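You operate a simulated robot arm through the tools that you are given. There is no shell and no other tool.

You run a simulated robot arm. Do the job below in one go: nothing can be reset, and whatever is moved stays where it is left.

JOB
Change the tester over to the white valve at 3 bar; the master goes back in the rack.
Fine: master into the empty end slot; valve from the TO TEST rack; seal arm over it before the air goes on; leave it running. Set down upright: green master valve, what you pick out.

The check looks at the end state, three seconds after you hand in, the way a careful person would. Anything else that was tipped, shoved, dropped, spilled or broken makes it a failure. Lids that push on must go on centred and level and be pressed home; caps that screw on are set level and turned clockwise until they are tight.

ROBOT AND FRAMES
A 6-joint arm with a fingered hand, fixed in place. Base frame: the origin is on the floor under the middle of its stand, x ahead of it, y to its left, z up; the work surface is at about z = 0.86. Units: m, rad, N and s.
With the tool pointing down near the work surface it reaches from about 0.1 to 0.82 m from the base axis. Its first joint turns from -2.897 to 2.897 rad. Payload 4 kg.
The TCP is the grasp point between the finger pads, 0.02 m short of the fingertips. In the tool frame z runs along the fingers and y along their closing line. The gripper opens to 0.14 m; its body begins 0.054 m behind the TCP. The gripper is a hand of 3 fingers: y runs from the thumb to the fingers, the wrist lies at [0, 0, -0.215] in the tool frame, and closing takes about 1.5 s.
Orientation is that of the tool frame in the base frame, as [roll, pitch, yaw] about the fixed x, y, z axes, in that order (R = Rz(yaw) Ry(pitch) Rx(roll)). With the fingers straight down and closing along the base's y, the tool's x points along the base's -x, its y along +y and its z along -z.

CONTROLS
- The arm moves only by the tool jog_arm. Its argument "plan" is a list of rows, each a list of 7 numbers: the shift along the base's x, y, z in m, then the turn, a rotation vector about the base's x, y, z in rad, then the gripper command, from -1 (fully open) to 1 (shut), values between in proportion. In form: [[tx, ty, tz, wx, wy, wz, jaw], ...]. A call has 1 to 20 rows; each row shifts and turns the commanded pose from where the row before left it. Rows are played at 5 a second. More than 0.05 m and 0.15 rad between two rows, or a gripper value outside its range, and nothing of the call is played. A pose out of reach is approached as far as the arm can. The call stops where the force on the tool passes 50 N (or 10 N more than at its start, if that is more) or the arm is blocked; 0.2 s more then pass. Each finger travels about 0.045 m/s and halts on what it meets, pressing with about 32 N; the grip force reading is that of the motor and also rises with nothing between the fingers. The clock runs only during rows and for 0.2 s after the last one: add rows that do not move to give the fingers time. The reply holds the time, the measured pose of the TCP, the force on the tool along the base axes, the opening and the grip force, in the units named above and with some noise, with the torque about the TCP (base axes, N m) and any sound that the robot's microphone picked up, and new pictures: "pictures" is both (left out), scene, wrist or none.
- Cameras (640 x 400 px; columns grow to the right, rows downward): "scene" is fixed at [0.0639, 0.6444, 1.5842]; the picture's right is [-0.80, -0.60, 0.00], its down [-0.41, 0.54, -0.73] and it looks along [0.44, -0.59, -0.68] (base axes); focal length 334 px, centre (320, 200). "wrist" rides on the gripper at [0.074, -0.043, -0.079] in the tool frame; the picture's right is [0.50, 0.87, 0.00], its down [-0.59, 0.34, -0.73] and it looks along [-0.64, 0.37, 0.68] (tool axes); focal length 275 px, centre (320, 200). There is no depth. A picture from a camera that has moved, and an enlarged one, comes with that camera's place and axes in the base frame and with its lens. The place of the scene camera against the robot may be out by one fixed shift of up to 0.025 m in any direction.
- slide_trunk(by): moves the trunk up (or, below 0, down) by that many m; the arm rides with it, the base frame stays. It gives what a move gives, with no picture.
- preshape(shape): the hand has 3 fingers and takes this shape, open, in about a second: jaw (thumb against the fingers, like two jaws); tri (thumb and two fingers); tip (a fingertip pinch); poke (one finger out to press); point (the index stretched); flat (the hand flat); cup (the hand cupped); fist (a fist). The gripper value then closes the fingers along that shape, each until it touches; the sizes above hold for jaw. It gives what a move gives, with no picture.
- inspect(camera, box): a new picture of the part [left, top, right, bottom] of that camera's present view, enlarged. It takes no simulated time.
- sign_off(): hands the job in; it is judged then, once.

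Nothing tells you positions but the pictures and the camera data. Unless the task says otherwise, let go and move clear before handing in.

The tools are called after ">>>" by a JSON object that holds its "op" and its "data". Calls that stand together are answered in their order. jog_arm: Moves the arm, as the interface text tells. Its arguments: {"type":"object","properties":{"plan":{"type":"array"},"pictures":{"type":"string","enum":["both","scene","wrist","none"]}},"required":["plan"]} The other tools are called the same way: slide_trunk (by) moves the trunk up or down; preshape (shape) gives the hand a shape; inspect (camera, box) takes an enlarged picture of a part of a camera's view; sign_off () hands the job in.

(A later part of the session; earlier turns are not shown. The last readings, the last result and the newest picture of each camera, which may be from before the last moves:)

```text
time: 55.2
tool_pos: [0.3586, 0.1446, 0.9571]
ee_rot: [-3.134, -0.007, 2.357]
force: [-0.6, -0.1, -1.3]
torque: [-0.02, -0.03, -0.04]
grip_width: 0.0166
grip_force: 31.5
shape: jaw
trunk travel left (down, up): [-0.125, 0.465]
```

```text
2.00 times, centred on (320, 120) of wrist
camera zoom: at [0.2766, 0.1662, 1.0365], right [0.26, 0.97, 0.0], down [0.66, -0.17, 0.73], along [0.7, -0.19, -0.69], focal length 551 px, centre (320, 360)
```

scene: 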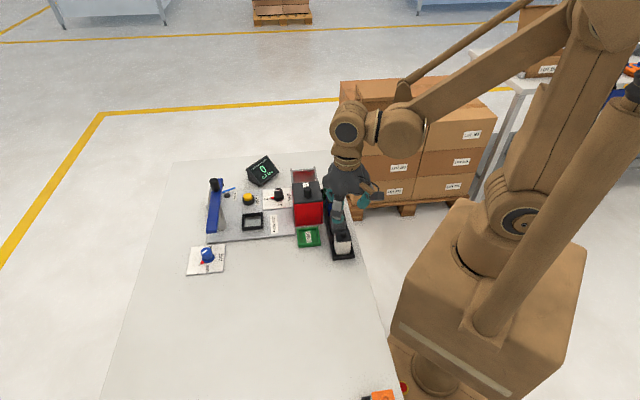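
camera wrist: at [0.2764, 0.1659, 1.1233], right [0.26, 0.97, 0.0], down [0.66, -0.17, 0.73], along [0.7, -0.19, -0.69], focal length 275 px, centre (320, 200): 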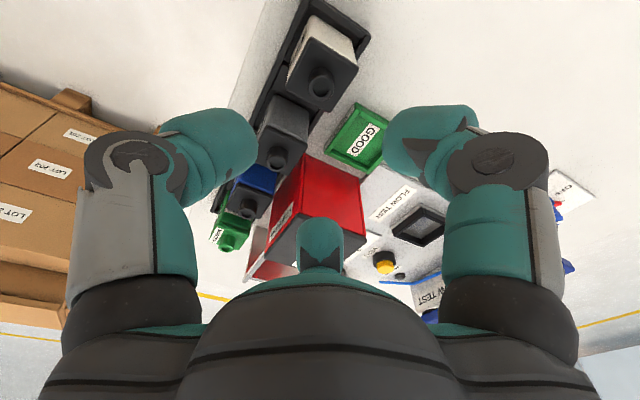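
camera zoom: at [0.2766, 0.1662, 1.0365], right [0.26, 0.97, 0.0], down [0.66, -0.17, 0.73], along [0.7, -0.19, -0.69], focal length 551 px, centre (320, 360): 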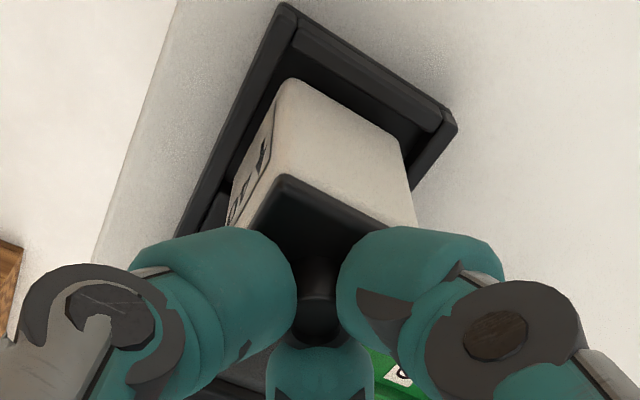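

The white valve lifts straight. I'll raise it and carry it over to the nest.

>>> {"op": "jog_arm", "data": {"plan": [[0, 0, 0.02, 0, 0, 0, 1], [0, 0, 0.03, 0, 0, 0, 1], [0, 0, 0.035, 0, 0, 0, 1], [0, 0, 0.035, 0, 0, 0, 1], [0.03, 0.01, 0, 0, 0, 0, 1], [0.036, 0.012, 0, 0, 0, 0, 1], [0.036, 0.012, 0, 0, 0, 0, 1], [0.036, 0.012, 0, 0, 0, 0, 1], [0.036, 0.011, 0, 0, 0, 0, 1], [0.036, 0.011, 0, 0, 0, 0, 1], [0.03, 0.008, 0, 0, 0, 0, 1], [0, 0, 0, 0, 0, 0, 1]]}}

>>> {"op": "inspect", "data": {"camera": "scene", "box": [215, 140, 295, 240]}}

>>> {"op": "inspect", "data": {"camera": "wrist", "box": [220, 0, 420, 200]}}

```text
time: 57.8
tool_pos: [0.5974, 0.2211, 1.0756]
ee_rot: [-3.133, -0.008, 2.357]
force: [-0.8, -0.4, -0.7]
torque: [0.0, -0.03, 0.0]
grip_width: 0.0168
grip_force: 32.5
shape: jaw
trunk travel left (down, up): [-0.125, 0.465]
camera wrist: at [0.5162, 0.2418, 1.1555], right [0.26, 0.97, 0.0], down [0.66, -0.17, 0.73], along [0.7, -0.19, -0.69], focal length 275 px, centre (320, 200)
```

scene: 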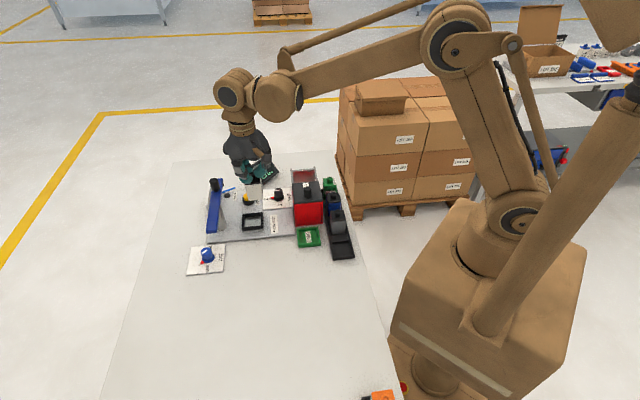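
wrist: 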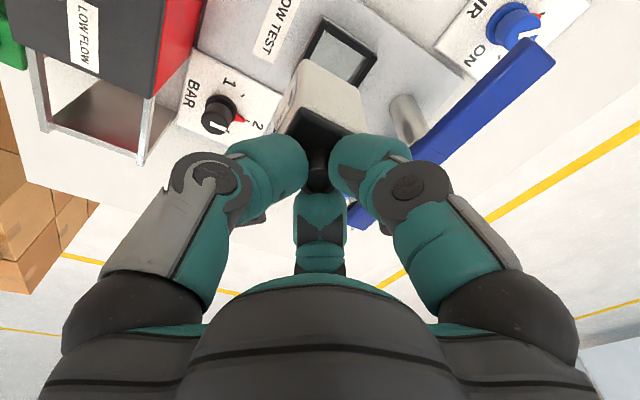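

```text
4.00 times, centred on (255, 190) of scene
camera zoom: at [0.0639, 0.6444, 1.5842], right [-0.8, -0.6, 0.0], down [-0.41, 0.54, -0.73], along [0.44, -0.59, -0.68], focal length 1335 px, centre (580, 240)
```

zoom: 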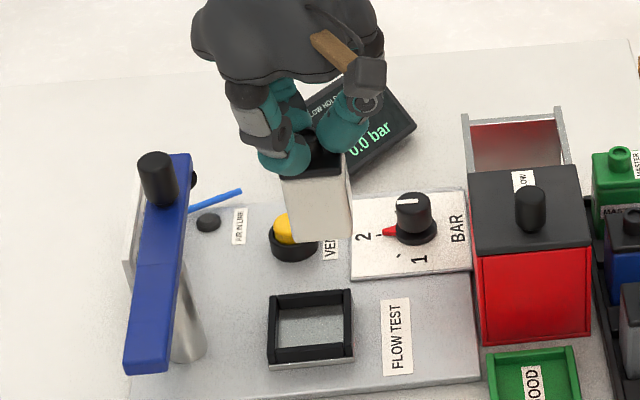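

```text
2.00 times, centred on (320, 100) of wrist
camera zoom: at [0.5162, 0.2418, 1.1555], right [0.26, 0.97, 0.0], down [0.66, -0.17, 0.73], along [0.7, -0.19, -0.69], focal length 551 px, centre (320, 400)
```

zoom: 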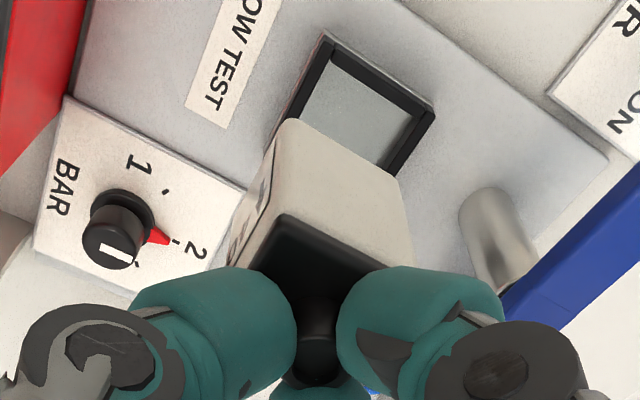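

>>> {"op": "inspect", "data": {"camera": "scene", "box": [245, 170, 275, 210]}}

>>> {"op": "inspect", "data": {"camera": "wrist", "box": [260, 0, 400, 120]}}

```text
10.00 times, centred on (260, 190) of scene
camera zoom: at [0.0639, 0.6444, 1.5842], right [-0.8, -0.6, 0.0], down [-0.41, 0.54, -0.73], along [0.44, -0.59, -0.68], focal length 3338 px, centre (920, 300)
```

zoom: 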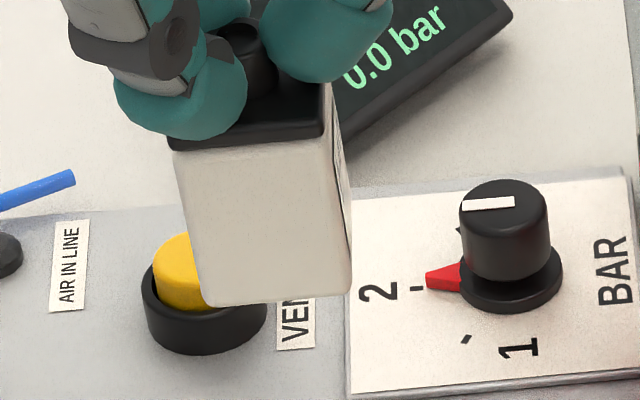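

```text
3.33 times, centred on (330, 60) of wrist
camera zoom: at [0.5162, 0.2418, 1.1555], right [0.26, 0.97, 0.0], down [0.66, -0.17, 0.73], along [0.7, -0.19, -0.69], focal length 918 px, centre (287, 667)
```

zoom: 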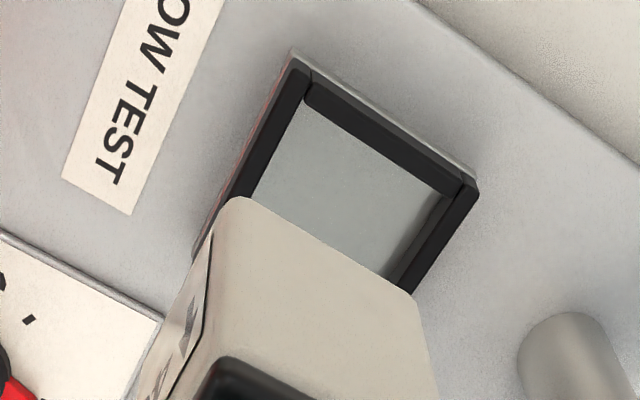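

The valve hangs upright, and the nest opening is about 46 mm square centred near (0.620, 0.228). I'll move over it and lower to just above its rim.

>>> {"op": "jog_arm", "data": {"plan": [[0.0113, 0.0033, 0, 0, 0, 0, 1], [0.0113, 0.0034, 0, 0, 0, 0, 1], [0, 0, -0.025, 0, 0, 0, 1], [0, 0, -0.025, 0, 0, 0, 1], [0, 0, -0.022, 0, 0, 0, 1], [0, 0, 0, 0, 0, 0, 1]]}}

>>> {"op": "inspect", "data": {"camera": "wrist", "box": [240, 20, 400, 160]}}

>>> {"op": "inspect", "data": {"camera": "scene", "box": [230, 180, 280, 240]}}

```text
time: 59.2
tool_pos: [0.6219, 0.2275, 1.0044]
ee_rot: [-3.134, -0.007, 2.358]
force: [0.7, -0.1, -0.1]
torque: [-0.01, 0.0, 0.02]
grip_width: 0.0163
grip_force: 32.3
shape: jaw
trunk travel left (down, up): [-0.125, 0.465]
camera wrist: at [0.5396, 0.2496, 1.0849], right [0.26, 0.97, 0.0], down [0.66, -0.17, 0.73], along [0.7, -0.19, -0.69], focal length 275 px, centre (320, 200)
```

scene: 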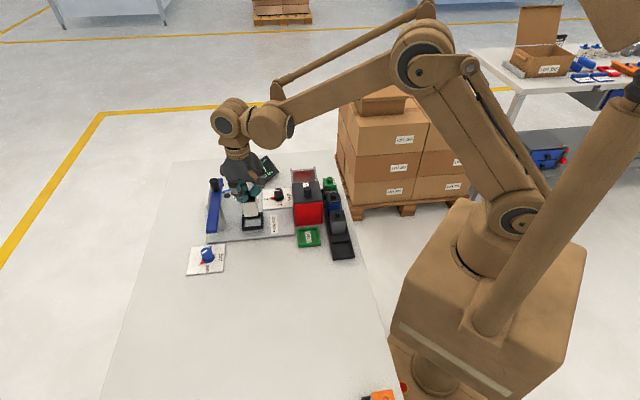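
wrist: 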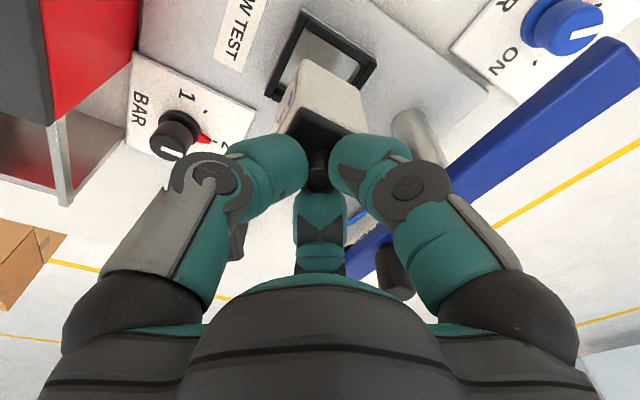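

```text
2.86 times, centred on (320, 90) of wrist
camera zoom: at [0.5396, 0.2496, 1.0849], right [0.26, 0.97, 0.0], down [0.66, -0.17, 0.73], along [0.7, -0.19, -0.69], focal length 786 px, centre (320, 514)
```

zoom: 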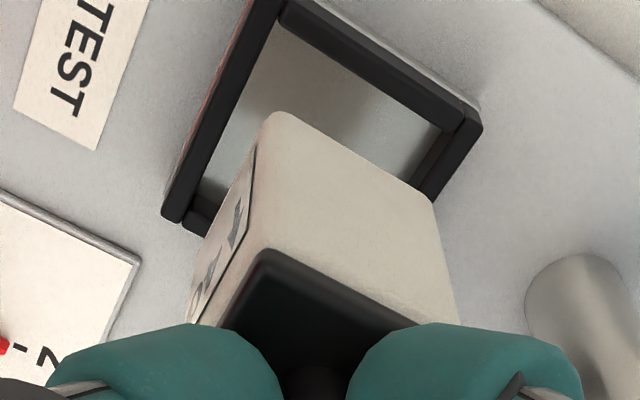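

```text
6.67 times, centred on (255, 210) of scene
camera zoom: at [0.0639, 0.6444, 1.5842], right [-0.8, -0.6, 0.0], down [-0.41, 0.54, -0.73], along [0.44, -0.59, -0.68], focal length 2225 px, centre (753, 133)
```

zoom: 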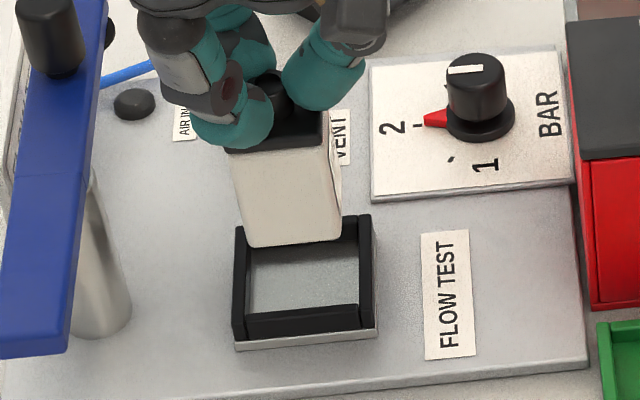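

>>> {"op": "inspect", "data": {"camera": "wrist", "box": [255, 20, 385, 120]}}

>>> {"op": "inspect", "data": {"camera": "scene", "box": [240, 195, 270, 235]}}

```text
4.00 times, centred on (320, 70) of wrist
camera zoom: at [0.5396, 0.2496, 1.0849], right [0.26, 0.97, 0.0], down [0.66, -0.17, 0.73], along [0.7, -0.19, -0.69], focal length 1101 px, centre (320, 720)
```

zoom: 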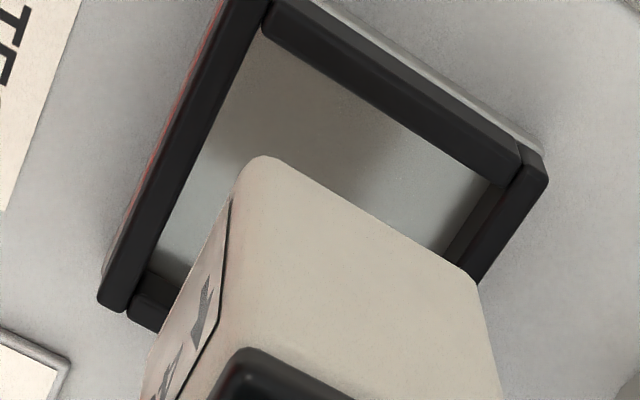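

```text
10.00 times, centred on (255, 215) of scene
camera zoom: at [0.0639, 0.6444, 1.5842], right [-0.8, -0.6, 0.0], down [-0.41, 0.54, -0.73], along [0.44, -0.59, -0.68], focal length 3338 px, centre (970, 50)
```

zoom: 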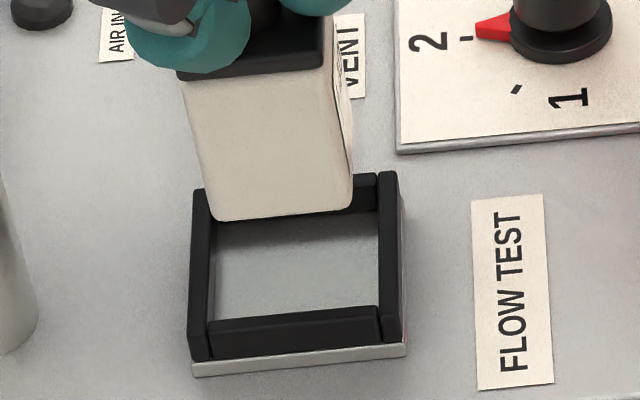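

The valve is centred front-to-back; it should go about 2.5 mm toward the AIR side. I'll shift and lower nearer the rim.

>>> {"op": "jog_arm", "data": {"plan": [[-0.0018, 0.0018, 0, 0, 0, 0, 1], [0, 0, -0.012, 0, 0, 0, 1], [0, 0, -0.012, 0, 0, 0, 1], [0, 0, 0, 0, 0, 0, 1]], "pictures": "none"}}

>>> {"op": "inspect", "data": {"camera": "wrist", "box": [240, 20, 400, 140]}}

>>> {"op": "inspect", "data": {"camera": "scene", "box": [240, 195, 270, 235]}}

```text
time: 60.2
tool_pos: [0.6203, 0.2298, 0.9814]
ee_rot: [-3.134, -0.007, 2.357]
force: [0.1, 0.2, -1.3]
torque: [-0.02, -0.01, 0.02]
grip_width: 0.0165
grip_force: 31.7
shape: jaw
trunk travel left (down, up): [-0.125, 0.465]
```

```text
3.33 times, centred on (320, 80) of wrist
camera zoom: at [0.5376, 0.2517, 1.0614], right [0.26, 0.97, 0.0], down [0.66, -0.17, 0.73], along [0.7, -0.19, -0.69], focal length 918 px, centre (320, 600)
```

zoom: 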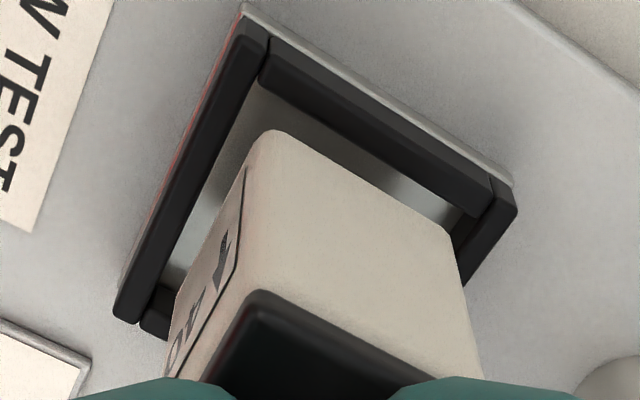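

```text
10.00 times, centred on (255, 215) of scene
camera zoom: at [0.0639, 0.6444, 1.5842], right [-0.8, -0.6, 0.0], down [-0.41, 0.54, -0.73], along [0.44, -0.59, -0.68], focal length 3338 px, centre (970, 50)
```

zoom: 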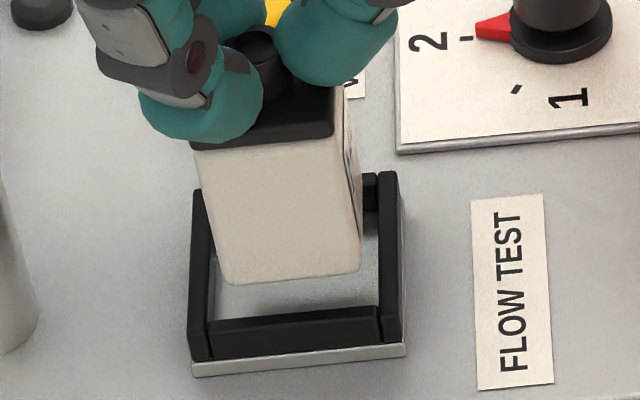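

Centred within about a millimetre both ways. Lowering into the nest.

>>> {"op": "jog_arm", "data": {"plan": [[0.0003, 0.0003, -0.004, 0, 0, 0, 1], [0, 0, -0.004, 0, 0, 0, 1], [0, 0, -0.004, 0, 0, 0, 1], [0, 0, -0.003, 0, 0, 0, 1], [0, 0, 0, 0, 0, 0, 1]], "pictures": "none"}}

>>> {"op": "inspect", "data": {"camera": "wrist", "box": [240, 20, 400, 140]}}

>>> {"op": "inspect", "data": {"camera": "scene", "box": [240, 195, 270, 235]}}

```text
time: 61.4
tool_pos: [0.6202, 0.2295, 0.9661]
ee_rot: [-3.135, -0.007, 2.356]
force: [0.2, -0.2, -0.5]
torque: [-0.02, 0.0, 0.01]
grip_width: 0.0165
grip_force: 32.0
shape: jaw
trunk travel left (down, up): [-0.125, 0.465]
```

```text
3.33 times, centred on (320, 80) of wrist
camera zoom: at [0.5379, 0.2511, 1.046], right [0.26, 0.97, 0.0], down [0.66, -0.17, 0.73], along [0.7, -0.19, -0.69], focal length 918 px, centre (320, 600)
```

zoom: 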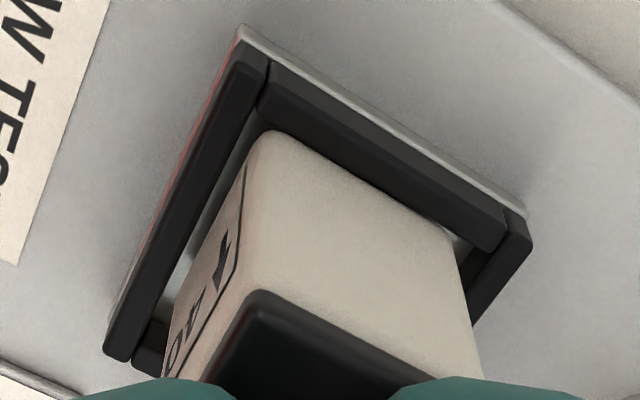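

```text
10.00 times, centred on (255, 215) of scene
camera zoom: at [0.0639, 0.6444, 1.5842], right [-0.8, -0.6, 0.0], down [-0.41, 0.54, -0.73], along [0.44, -0.59, -0.68], focal length 3338 px, centre (970, 50)
```

zoom: 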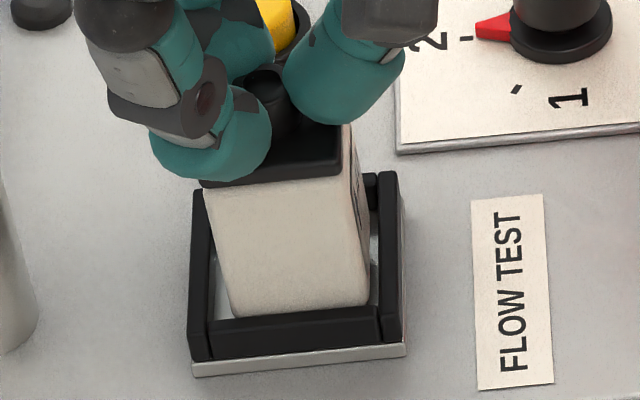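

It's inside the nest bars. Continuing down to the floor.

>>> {"op": "jog_arm", "data": {"plan": [[0, 0, -0.0015, 0, 0, 0, 1], [0, 0, -0.0015, 0, 0, 0, 1], [0, 0, -0.001, 0, 0, 0, 1], [0, 0, 0, 0, 0, 0, 1]], "pictures": "none"}}

```text
time: 62.4
tool_pos: [0.618, 0.2279, 0.9613]
ee_rot: [-3.135, -0.007, 2.36]
force: [0.6, -0.3, -0.6]
torque: [-0.01, -0.03, 0.0]
grip_width: 0.0168
grip_force: 32.2
shape: jaw
trunk travel left (down, up): [-0.125, 0.465]
```

>>> {"op": "jog_arm", "data": {"plan": [[0, 0, -0.0015, 0, 0, 0, 1], [0, 0, -0.0015, 0, 0, 0, 1], [0, 0, 0, 0, 0, 0, 1]], "pictures": "none"}}

>>> {"op": "inspect", "data": {"camera": "scene", "box": [240, 195, 270, 235]}}

>>> {"op": "inspect", "data": {"camera": "wrist", "box": [240, 20, 400, 140]}}

```text
time: 63.2
tool_pos: [0.6188, 0.229, 0.9597]
ee_rot: [-3.132, -0.008, 2.358]
force: [1.5, -1.6, 5.0]
torque: [0.05, -0.09, 0.03]
grip_width: 0.0164
grip_force: 32.3
shape: jaw
trunk travel left (down, up): [-0.125, 0.465]
```

```text
10.00 times, centred on (255, 215) of scene
camera zoom: at [0.0639, 0.6444, 1.5842], right [-0.8, -0.6, 0.0], down [-0.41, 0.54, -0.73], along [0.44, -0.59, -0.68], focal length 3338 px, centre (970, 50)
```

zoom: 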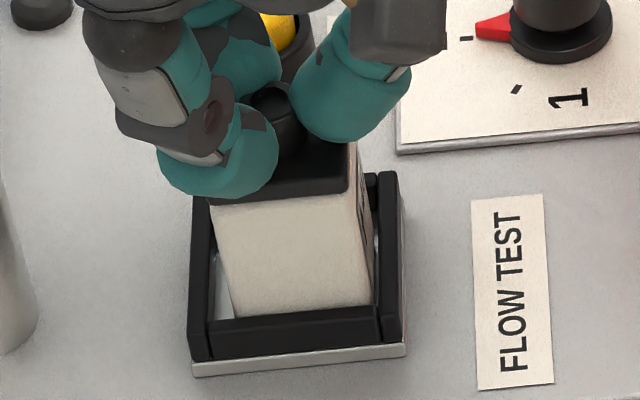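

```text
3.33 times, centred on (320, 80) of wrist
camera zoom: at [0.5369, 0.2507, 1.0392], right [0.26, 0.97, 0.0], down [0.66, -0.17, 0.73], along [0.7, -0.19, -0.69], focal length 918 px, centre (320, 600)
```

zoom: 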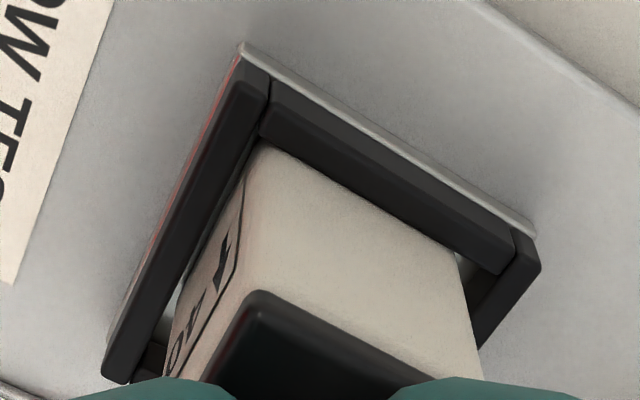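

>>> {"op": "jog_arm", "data": {"plan": [[0, 0, -0.001, 0, 0, 0, 1], [0, 0, 0, 0, 0, 0, 1]], "pictures": "none"}}

```text
time: 63.8
tool_pos: [0.618, 0.2274, 0.959]
ee_rot: [-3.138, -0.005, 2.356]
force: [5.2, -2.7, 16.8]
torque: [0.12, -0.23, 0.01]
grip_width: 0.0167
grip_force: 32.4
shape: jaw
trunk travel left (down, up): [-0.125, 0.465]
```

Firm contact at the expected seat height. I'll ease off and release.

>>> {"op": "jog_arm", "data": {"plan": [[0, 0, 0.0012, 0, 0, 0, 1], [0, 0, 0, 0, 0, 0, 0.85], [0, 0, 0, 0, 0, 0, 0.7], [0, 0, 0, 0, 0, 0, 0.5], [0, 0, 0, 0, 0, 0, 0.4], [0, 0, 0, 0, 0, 0, 0.4]], "pictures": "none"}}

>>> {"op": "inspect", "data": {"camera": "scene", "box": [240, 195, 270, 235]}}

>>> {"op": "inspect", "data": {"camera": "wrist", "box": [220, 40, 420, 240]}}

```text
time: 65.2
tool_pos: [0.6186, 0.2297, 0.9591]
ee_rot: [-3.135, -0.007, 2.358]
force: [-0.6, -0.5, 0.2]
torque: [0.0, -0.01, 0.0]
grip_width: 0.0416
grip_force: 0.0
shape: jaw
trunk travel left (down, up): [-0.125, 0.465]
```

```text
10.00 times, centred on (255, 215) of scene
camera zoom: at [0.0639, 0.6444, 1.5842], right [-0.8, -0.6, 0.0], down [-0.41, 0.54, -0.73], along [0.44, -0.59, -0.68], focal length 3338 px, centre (970, 50)
```

zoom: 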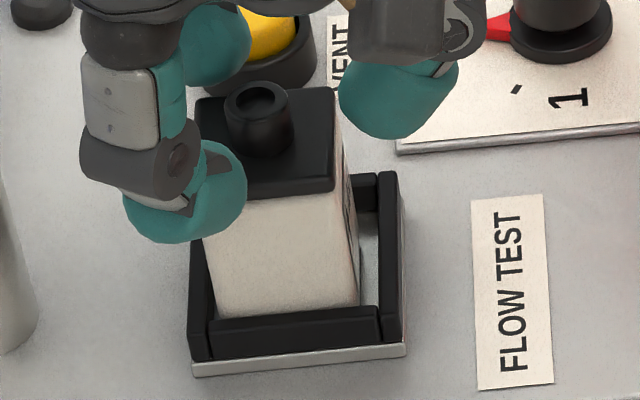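

```text
2.00 times, centred on (320, 140) of wrist
camera zoom: at [0.5368, 0.2514, 1.0392], right [0.26, 0.97, 0.0], down [0.66, -0.17, 0.73], along [0.7, -0.19, -0.69], focal length 551 px, centre (320, 320)
```

zoom: 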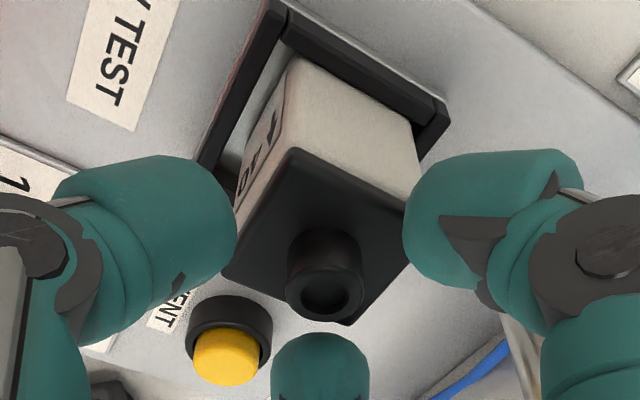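

The white valve stands in the nest. I'll rise clear and check it.

>>> {"op": "jog_arm", "data": {"plan": [[0, 0, 0.008, 0, 0, 0, 0.4], [0, 0, 0.02, 0, 0, 0, 0.35], [0, 0, 0.03, 0, 0, 0, 0.3], [0, 0, 0.03, 0, 0, 0, 0.2], [0, 0, 0.02, 0, 0, 0, 0.1], [0, 0, 0, 0, 0, 0, 0]]}}

>>> {"op": "inspect", "data": {"camera": "scene", "box": [230, 180, 280, 240]}}

>>> {"op": "inspect", "data": {"camera": "wrist", "box": [240, 20, 400, 140]}}

```text
time: 66.6
tool_pos: [0.6194, 0.2293, 1.0687]
ee_rot: [-3.134, -0.007, 2.357]
force: [-0.9, 0.4, 0.3]
torque: [0.0, 0.01, 0.01]
grip_width: 0.0697
grip_force: 0.1
shape: jaw
trunk travel left (down, up): [-0.125, 0.465]
camera wrist: at [0.5384, 0.2505, 1.1482], right [0.26, 0.97, 0.0], down [0.66, -0.17, 0.73], along [0.7, -0.19, -0.69], focal length 275 px, centre (320, 200)
```

scene: 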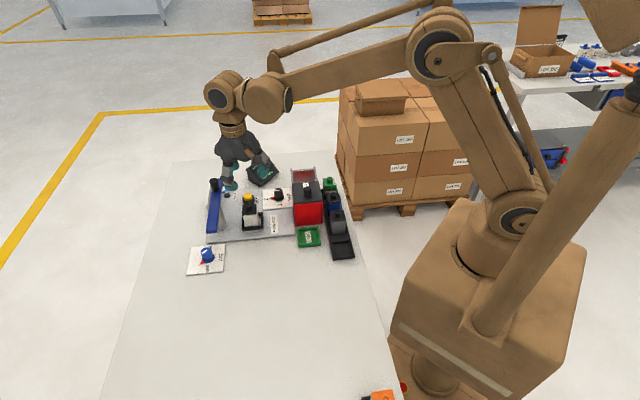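
wrist: 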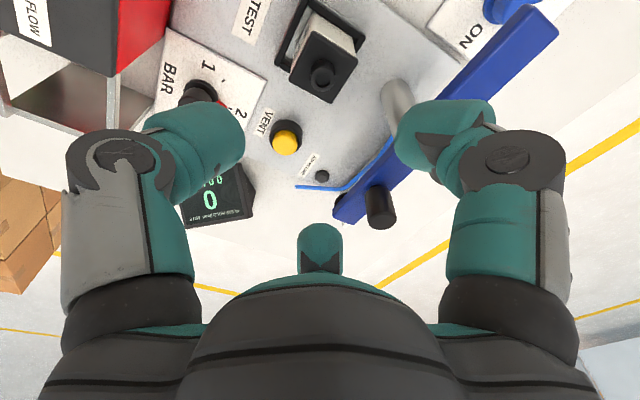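

```text
6.67 times, centred on (255, 210) of scene
camera zoom: at [0.0639, 0.6444, 1.5842], right [-0.8, -0.6, 0.0], down [-0.41, 0.54, -0.73], along [0.44, -0.59, -0.68], focal length 2225 px, centre (753, 133)
```

zoom: 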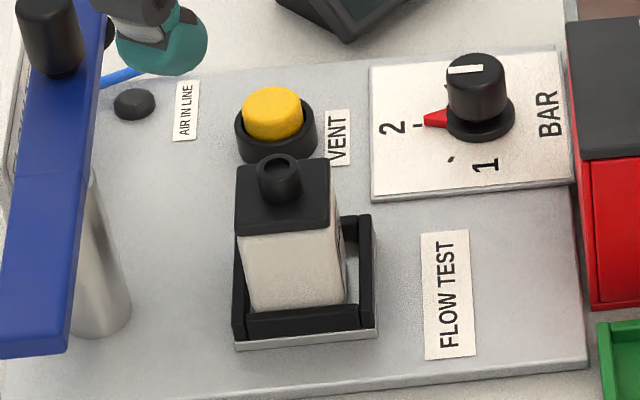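

```text
3.33 times, centred on (320, 80) of wrist
camera zoom: at [0.5384, 0.2505, 1.1482], right [0.26, 0.97, 0.0], down [0.66, -0.17, 0.73], along [0.7, -0.19, -0.69], focal length 918 px, centre (320, 600)
```

zoom: 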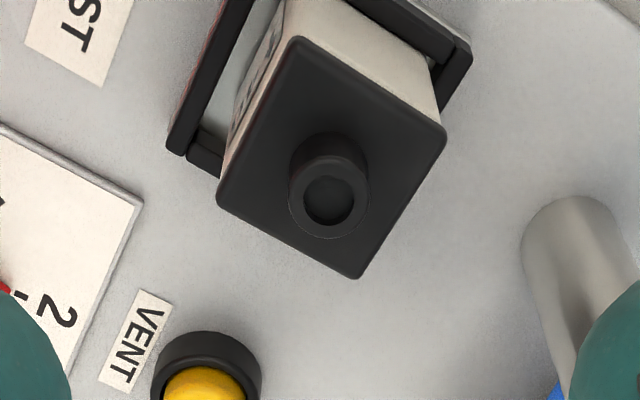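

The white valve sits upright in the nest where the master was. Next I'll regrip the seal-arm handle, parked near (0.720, 0.247), turning the hand on the way.

>>> {"op": "jog_arm", "data": {"plan": [[0, 0, 0.03, 0, 0, 0.1, 0], [0.01, 0.002, 0.01, 0, 0, 0.13, 0], [0.01, 0.002, 0, 0, 0, 0.13, 0], [0.01, 0.002, 0, 0, 0, 0.13, 0], [0.01, 0.002, 0, 0, 0, 0.13, 0], [0.01, 0.002, 0, 0, 0, 0.13, 0], [0.01, 0.002, 0, 0, 0, 0.13, 0], [0.01, 0.002, 0, 0, 0, 0.13, 0], [0.01, 0.002, 0, 0, 0, 0.13, 0], [0.01, 0.001, 0, 0, 0, 0.13, 0], [0.0106, 0.0004, 0, 0, 0, 0.13, 0], [0, 0, 0, 0, 0, 0, 0]]}}

>>> {"op": "inspect", "data": {"camera": "wrist", "box": [220, 20, 420, 180]}}

```text
time: 69.2
tool_pos: [0.7214, 0.2476, 1.1081]
ee_rot: [-3.135, -0.006, -2.524]
force: [-0.3, 0.2, 0.3]
torque: [0.01, -0.01, -0.03]
grip_width: 0.0695
grip_force: 0.1
shape: jaw
trunk travel left (down, up): [-0.125, 0.465]
camera wrist: at [0.6853, 0.1693, 1.187], right [-0.91, 0.42, 0.0], down [0.28, 0.62, 0.73], along [0.31, 0.66, -0.69], focal length 275 px, centre (320, 200)
```

scene: 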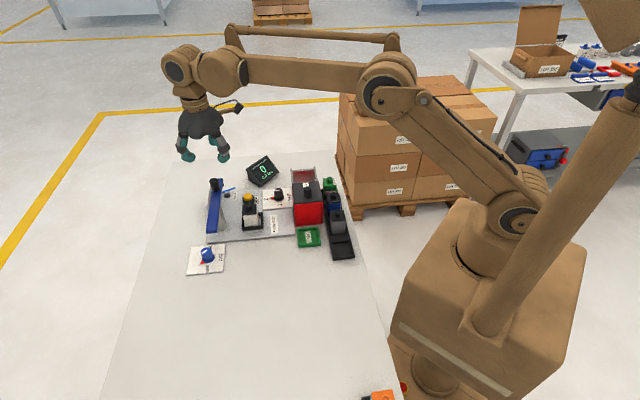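
wrist: 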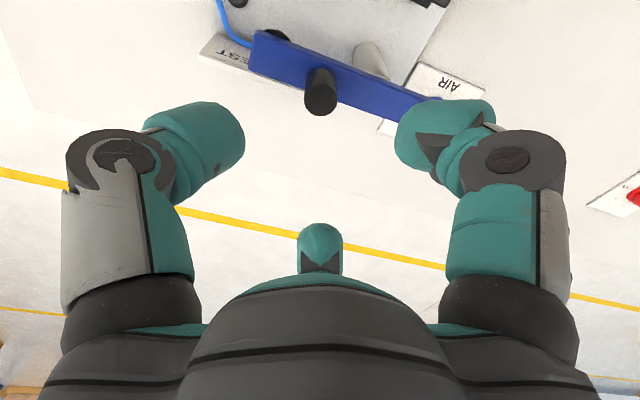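

```text
2.50 times, centred on (320, 100) of wrist
camera zoom: at [0.6853, 0.1693, 1.187], right [-0.91, 0.42, 0.0], down [0.28, 0.62, 0.73], along [0.31, 0.66, -0.69], focal length 688 px, centre (320, 450)
```

zoom: 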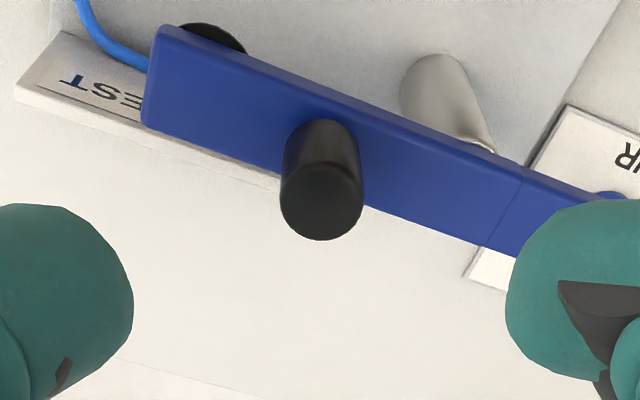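

The handle is slightly further along than I left it, about (0.725, 0.256). I'll correct, descend around it and grip.

>>> {"op": "jog_arm", "data": {"plan": [[0.0035, 0.008, -0.03, 0, 0, 0, 0], [0, 0, -0.03, 0, 0, 0, 0], [0, 0, 0, 0, 0, 0, 0]], "pictures": "none"}}

>>> {"op": "inspect", "data": {"camera": "wrist", "box": [220, 60, 420, 220]}}

```text
time: 70.0
tool_pos: [0.7242, 0.2551, 1.0471]
ee_rot: [-3.133, -0.008, -2.525]
force: [0.5, -0.5, 1.0]
torque: [0.02, -0.03, 0.04]
grip_width: 0.0696
grip_force: 0.0
shape: jaw
trunk travel left (down, up): [-0.125, 0.465]
```

```text
2.50 times, centred on (320, 140) of wrist
camera zoom: at [0.6891, 0.1773, 1.1269], right [-0.91, 0.42, 0.0], down [0.28, 0.62, 0.73], along [0.31, 0.66, -0.69], focal length 688 px, centre (320, 350)
```

zoom: 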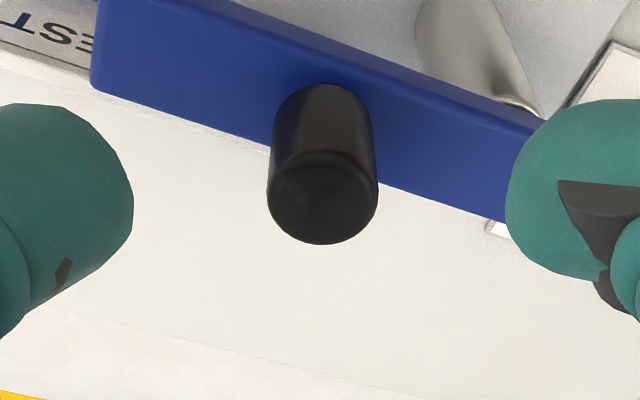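

>>> {"op": "jog_arm", "data": {"plan": [[0.0005, 0.001, -0.03, 0, 0, 0, 0], [0, 0, -0.023, 0, 0, 0, 0.2], [0, 0, 0, 0, 0, 0, 0.6], [0, 0, 0, 0, 0, 0, 1], [0, 0, 0, 0, 0, 0, 1], [0, 0, 0, 0, 0, 0, 1], [0, 0, 0, 0, 0, 0, 1], [0, 0, 0, 0, 0, 0, 1]]}}

>>> {"op": "inspect", "data": {"camera": "scene", "box": [180, 140, 290, 240]}}

```text
time: 71.8
tool_pos: [0.7267, 0.2556, 0.9923]
ee_rot: [-3.133, -0.006, -2.524]
force: [-3.4, 0.0, -9.2]
torque: [0.07, -0.03, -0.02]
grip_width: 0.0188
grip_force: 32.2
shape: jaw
trunk travel left (down, up): [-0.125, 0.465]
camera wrist: at [0.6903, 0.1785, 1.073], right [-0.91, 0.42, 0.0], down [0.29, 0.62, 0.73], along [0.31, 0.66, -0.69], focal length 275 px, centre (320, 200)
```

scene: 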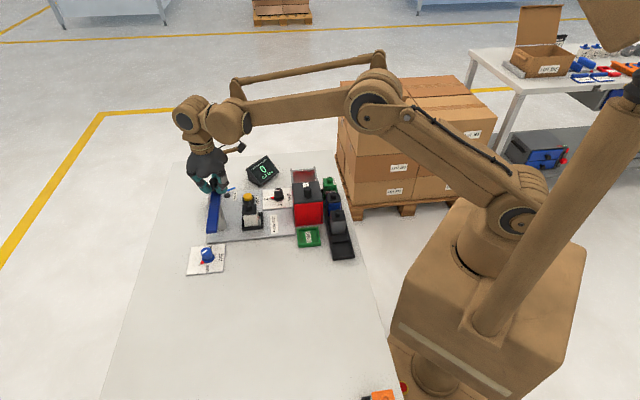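
wrist: 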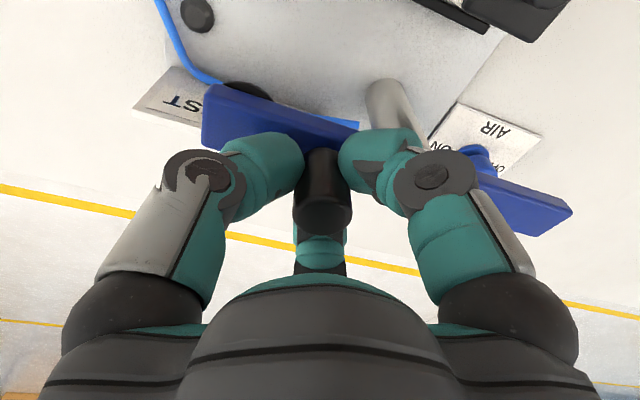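

```text
4.00 times, centred on (235, 190) of scene
camera zoom: at [0.0639, 0.6444, 1.5842], right [-0.8, -0.6, 0.0], down [-0.41, 0.54, -0.73], along [0.44, -0.59, -0.68], focal length 1335 px, centre (660, 240)
```

zoom: 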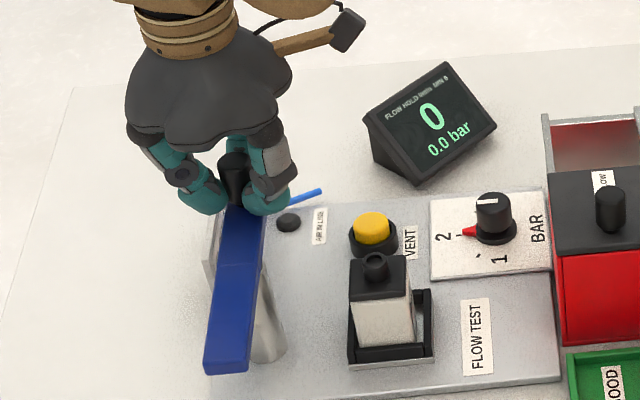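

The handle is gripped. I'll swing the arm back along its arc, first half.

>>> {"op": "jog_arm", "data": {"plan": [[-0.005, -0.0049, 0, 0, 0, -0.13, 1], [-0.0055, -0.0041, 0, 0, 0, -0.13, 1], [-0.0061, -0.0034, 0, 0, 0, -0.13, 1], [-0.0064, -0.0026, 0, 0, 0, -0.13, 1], [-0.0068, -0.0018, 0, 0, 0, -0.13, 1], [-0.0069, -0.0008, 0, 0, 0, -0.13, 1], [0, 0, 0, 0, 0, 0, 1]]}}

>>> {"op": "inspect", "data": {"camera": "scene", "box": [180, 140, 290, 240]}}

```text
time: 73.4
tool_pos: [0.6861, 0.2385, 0.9931]
ee_rot: [-3.134, -0.007, 2.975]
force: [5.7, 4.7, -0.1]
torque: [0.06, -0.18, -0.35]
grip_width: 0.0189
grip_force: 32.0
shape: jaw
trunk travel left (down, up): [-0.125, 0.465]
camera wrist: at [0.6083, 0.209, 1.0728], right [-0.35, 0.94, 0.0], down [0.64, 0.24, 0.73], along [0.68, 0.25, -0.69], focal length 275 px, centre (320, 200)
```

scene: 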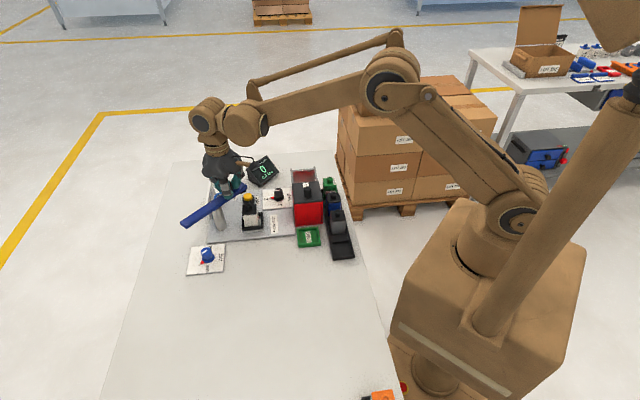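
wrist: 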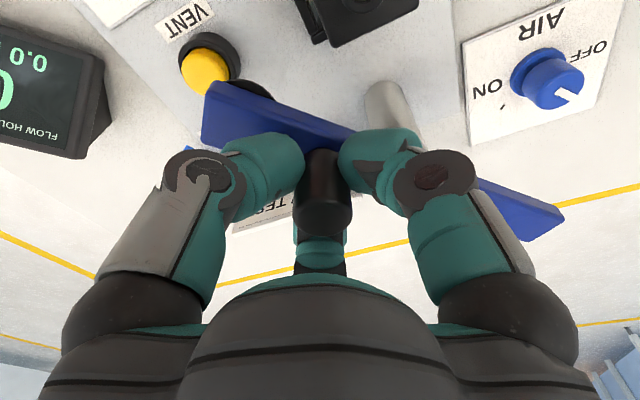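

```text
4.00 times, centred on (235, 190) of scene
camera zoom: at [0.0639, 0.6444, 1.5842], right [-0.8, -0.6, 0.0], down [-0.41, 0.54, -0.73], along [0.44, -0.59, -0.68], focal length 1335 px, centre (660, 240)
```

zoom: 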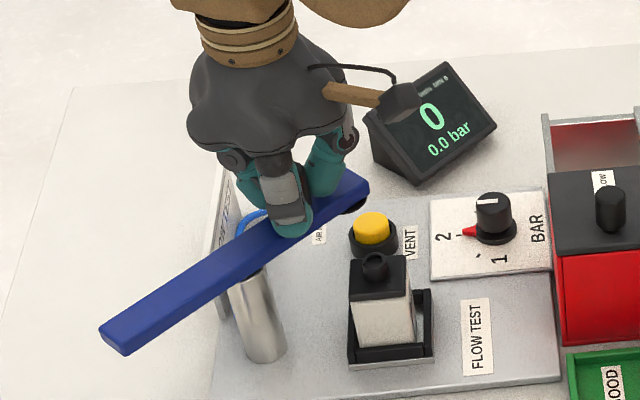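

Moving freely. Continuing the swing toward the valve.

>>> {"op": "jog_arm", "data": {"plan": [[-0.007, 0.0001, 0, 0, 0, -0.13, 1], [-0.0068, 0.001, 0, 0, 0, -0.13, 1], [-0.0067, 0.0019, 0, 0, 0, -0.13, 1], [-0.0064, 0.0027, 0, 0, 0, -0.13, 1], [0, 0, 0, 0, 0, 0, 1]]}}

>>> {"op": "inspect", "data": {"camera": "scene", "box": [180, 140, 290, 240]}}

```text
time: 74.6
tool_pos: [0.6609, 0.245, 0.9925]
ee_rot: [-3.131, -0.008, 2.455]
force: [13.4, 8.7, -4.1]
torque: [0.04, -0.31, -0.35]
grip_width: 0.0185
grip_force: 32.1
shape: jaw
trunk travel left (down, up): [-0.125, 0.465]
camera wrist: at [0.5777, 0.2591, 1.0729], right [0.16, 0.99, 0.0], down [0.68, -0.11, 0.73], along [0.72, -0.12, -0.69], focal length 275 px, centre (320, 200)
```

scene: 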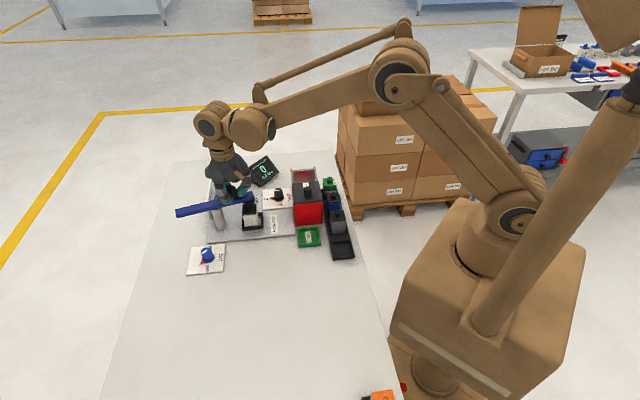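
wrist: 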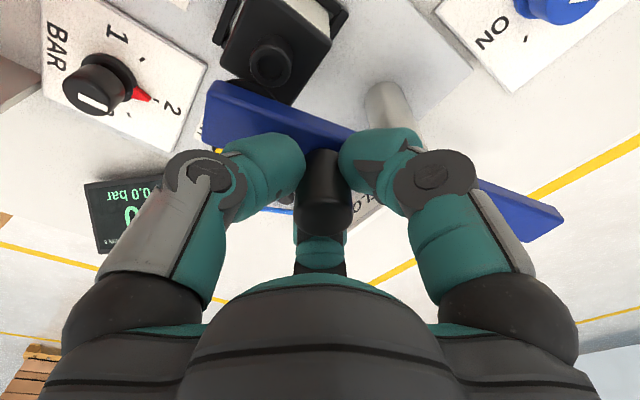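

```text
4.00 times, centred on (235, 190) of scene
camera zoom: at [0.0639, 0.6444, 1.5842], right [-0.8, -0.6, 0.0], down [-0.41, 0.54, -0.73], along [0.44, -0.59, -0.68], focal length 1335 px, centre (660, 240)
```

zoom: 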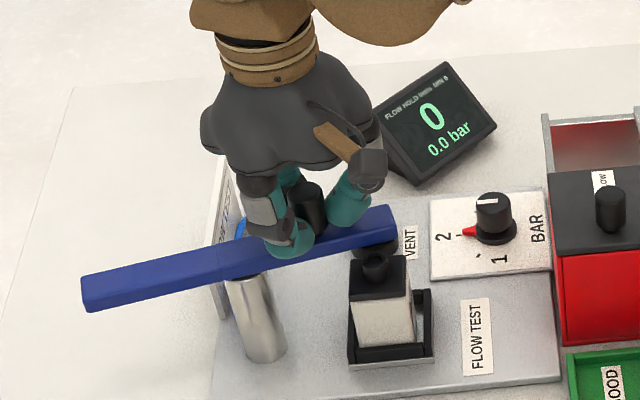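

The tip is about to slide over the stem; I'll go in smaller steps and watch the valve.

>>> {"op": "jog_arm", "data": {"plan": [[-0.0031, 0.0016, 0, 0, 0, -0.065, 1], [-0.003, 0.0018, 0, 0, 0, -0.065, 1], [0, 0, 0, 0, 0, 0, 1]], "pictures": "none"}}

>>> {"op": "inspect", "data": {"camera": "scene", "box": [210, 170, 280, 240]}}

>>> {"op": "inspect", "data": {"camera": "wrist", "box": [180, 0, 380, 160]}}

```text
time: 75.4
tool_pos: [0.6564, 0.2496, 0.993]
ee_rot: [-3.132, -0.006, 2.327]
force: [16.8, 12.0, -2.4]
torque: [0.12, -0.36, -0.34]
grip_width: 0.0188
grip_force: 31.8
shape: jaw
trunk travel left (down, up): [-0.125, 0.465]
```

```text
5.71 times, centred on (245, 205) of scene
camera zoom: at [0.0639, 0.6444, 1.5842], right [-0.8, -0.6, 0.0], down [-0.41, 0.54, -0.73], along [0.44, -0.59, -0.68], focal length 1907 px, centre (749, 171)
```

zoom: 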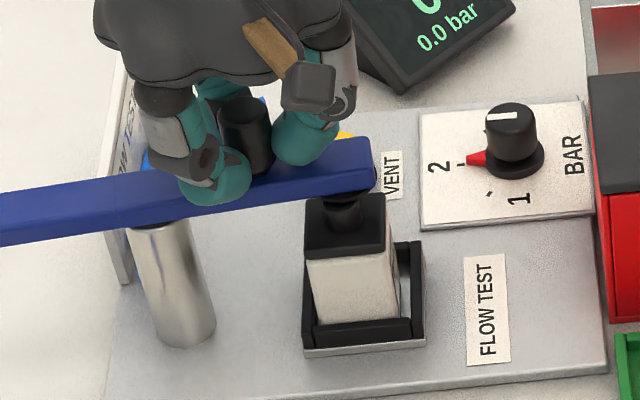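

```text
2.50 times, centred on (280, 80) of wrist
camera zoom: at [0.5746, 0.2732, 1.0729], right [0.29, 0.96, 0.0], down [0.66, -0.19, 0.73], along [0.7, -0.21, -0.69], focal length 688 px, centre (420, 500)
```

zoom: 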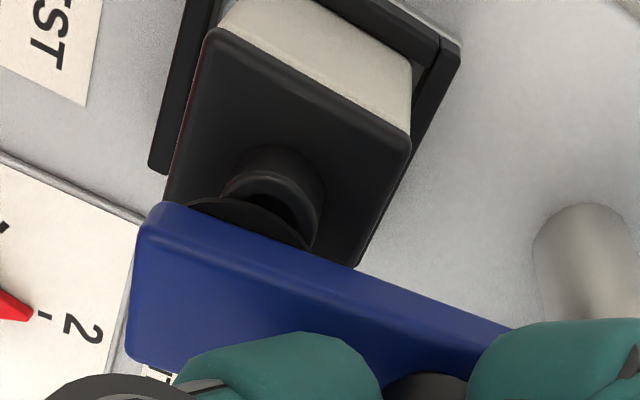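

The seal pad is sliding over the stem without disturbing the valve. A bit further to the stop.

>>> {"op": "jog_arm", "data": {"plan": [[-0.0028, 0.002, 0, 0, 0, -0.065, 1], [-0.0027, 0.0022, 0, 0, 0, -0.065, 1], [0, 0, 0, 0, 0, 0, 1]], "pictures": "none"}}

>>> {"op": "inspect", "data": {"camera": "scene", "box": [210, 170, 280, 240]}}

>>> {"op": "inspect", "data": {"camera": "wrist", "box": [180, 0, 380, 160]}}

```text
time: 76.2
tool_pos: [0.6507, 0.2521, 0.9924]
ee_rot: [-3.133, -0.005, 2.195]
force: [26.7, 11.2, 7.6]
torque: [0.12, -0.43, -0.15]
grip_width: 0.0184
grip_force: 31.6
shape: jaw
trunk travel left (down, up): [-0.125, 0.465]
```

```text
5.71 times, centred on (245, 205) of scene
camera zoom: at [0.0639, 0.6444, 1.5842], right [-0.8, -0.6, 0.0], down [-0.41, 0.54, -0.73], along [0.44, -0.59, -0.68], focal length 1907 px, centre (749, 171)
```

zoom: 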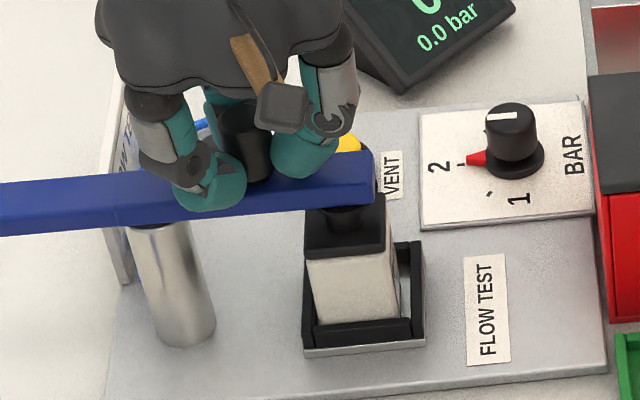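

```text
2.50 times, centred on (280, 80) of wrist
camera zoom: at [0.5738, 0.2871, 1.0724], right [0.41, 0.91, 0.0], down [0.63, -0.28, 0.73], along [0.66, -0.3, -0.69], focal length 688 px, centre (420, 500)
```

zoom: 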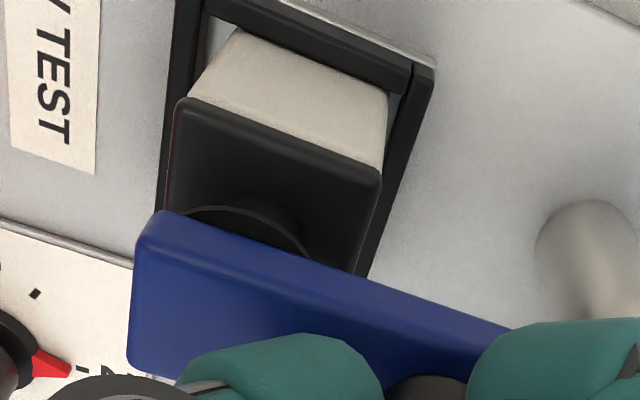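

Nearly there (about 3 mm short at the tip). I'll relieve the radial load and nudge it to the stop.

>>> {"op": "jog_arm", "data": {"plan": [[-0.0003, 0.0025, 0, 0, 0, -0.03, 1], [-0.001, 0.0018, 0, 0, 0, -0.02, 1], [0, 0, 0, 0, 0, 0, 1]], "pictures": "none"}}

>>> {"op": "inspect", "data": {"camera": "scene", "box": [180, 180, 260, 235]}}

>>> {"op": "inspect", "data": {"camera": "wrist", "box": [180, 0, 380, 160]}}

```text
time: 77.0
tool_pos: [0.6499, 0.2534, 0.993]
ee_rot: [-3.134, -0.007, 2.146]
force: [32.5, -7.7, 11.2]
torque: [-0.13, -0.58, 0.17]
grip_width: 0.0186
grip_force: 32.1
shape: jaw
trunk travel left (down, up): [-0.125, 0.465]
```

```text
7.27 times, centred on (220, 208) of scene
camera zoom: at [0.0639, 0.6444, 1.5842], right [-0.8, -0.6, 0.0], down [-0.41, 0.54, -0.73], along [0.44, -0.59, -0.68], focal length 2428 px, centre (1047, 146)
```

zoom: 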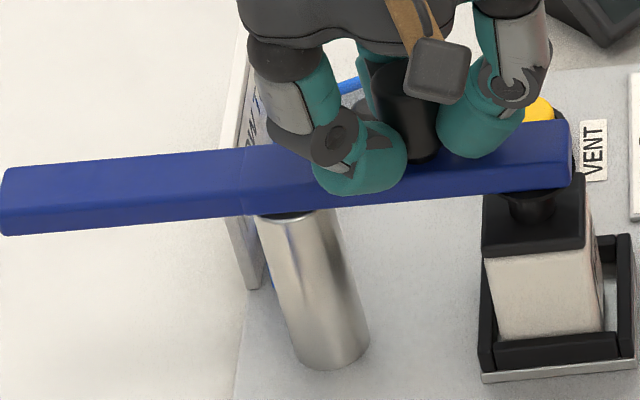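

```text
2.50 times, centred on (280, 80) of wrist
camera zoom: at [0.5752, 0.2917, 1.0723], right [0.45, 0.89, 0.0], down [0.61, -0.31, 0.73], along [0.65, -0.33, -0.69], focal length 688 px, centre (420, 500)
```

zoom: 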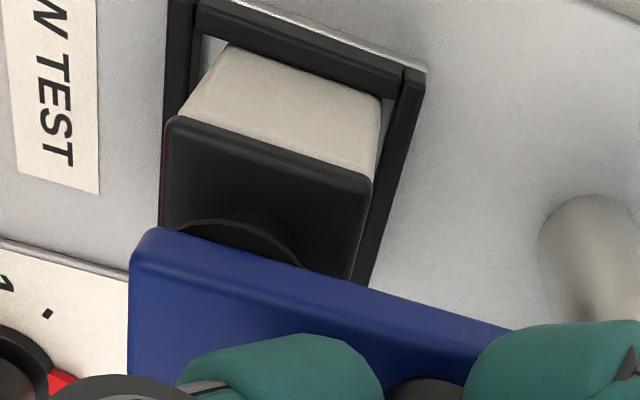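

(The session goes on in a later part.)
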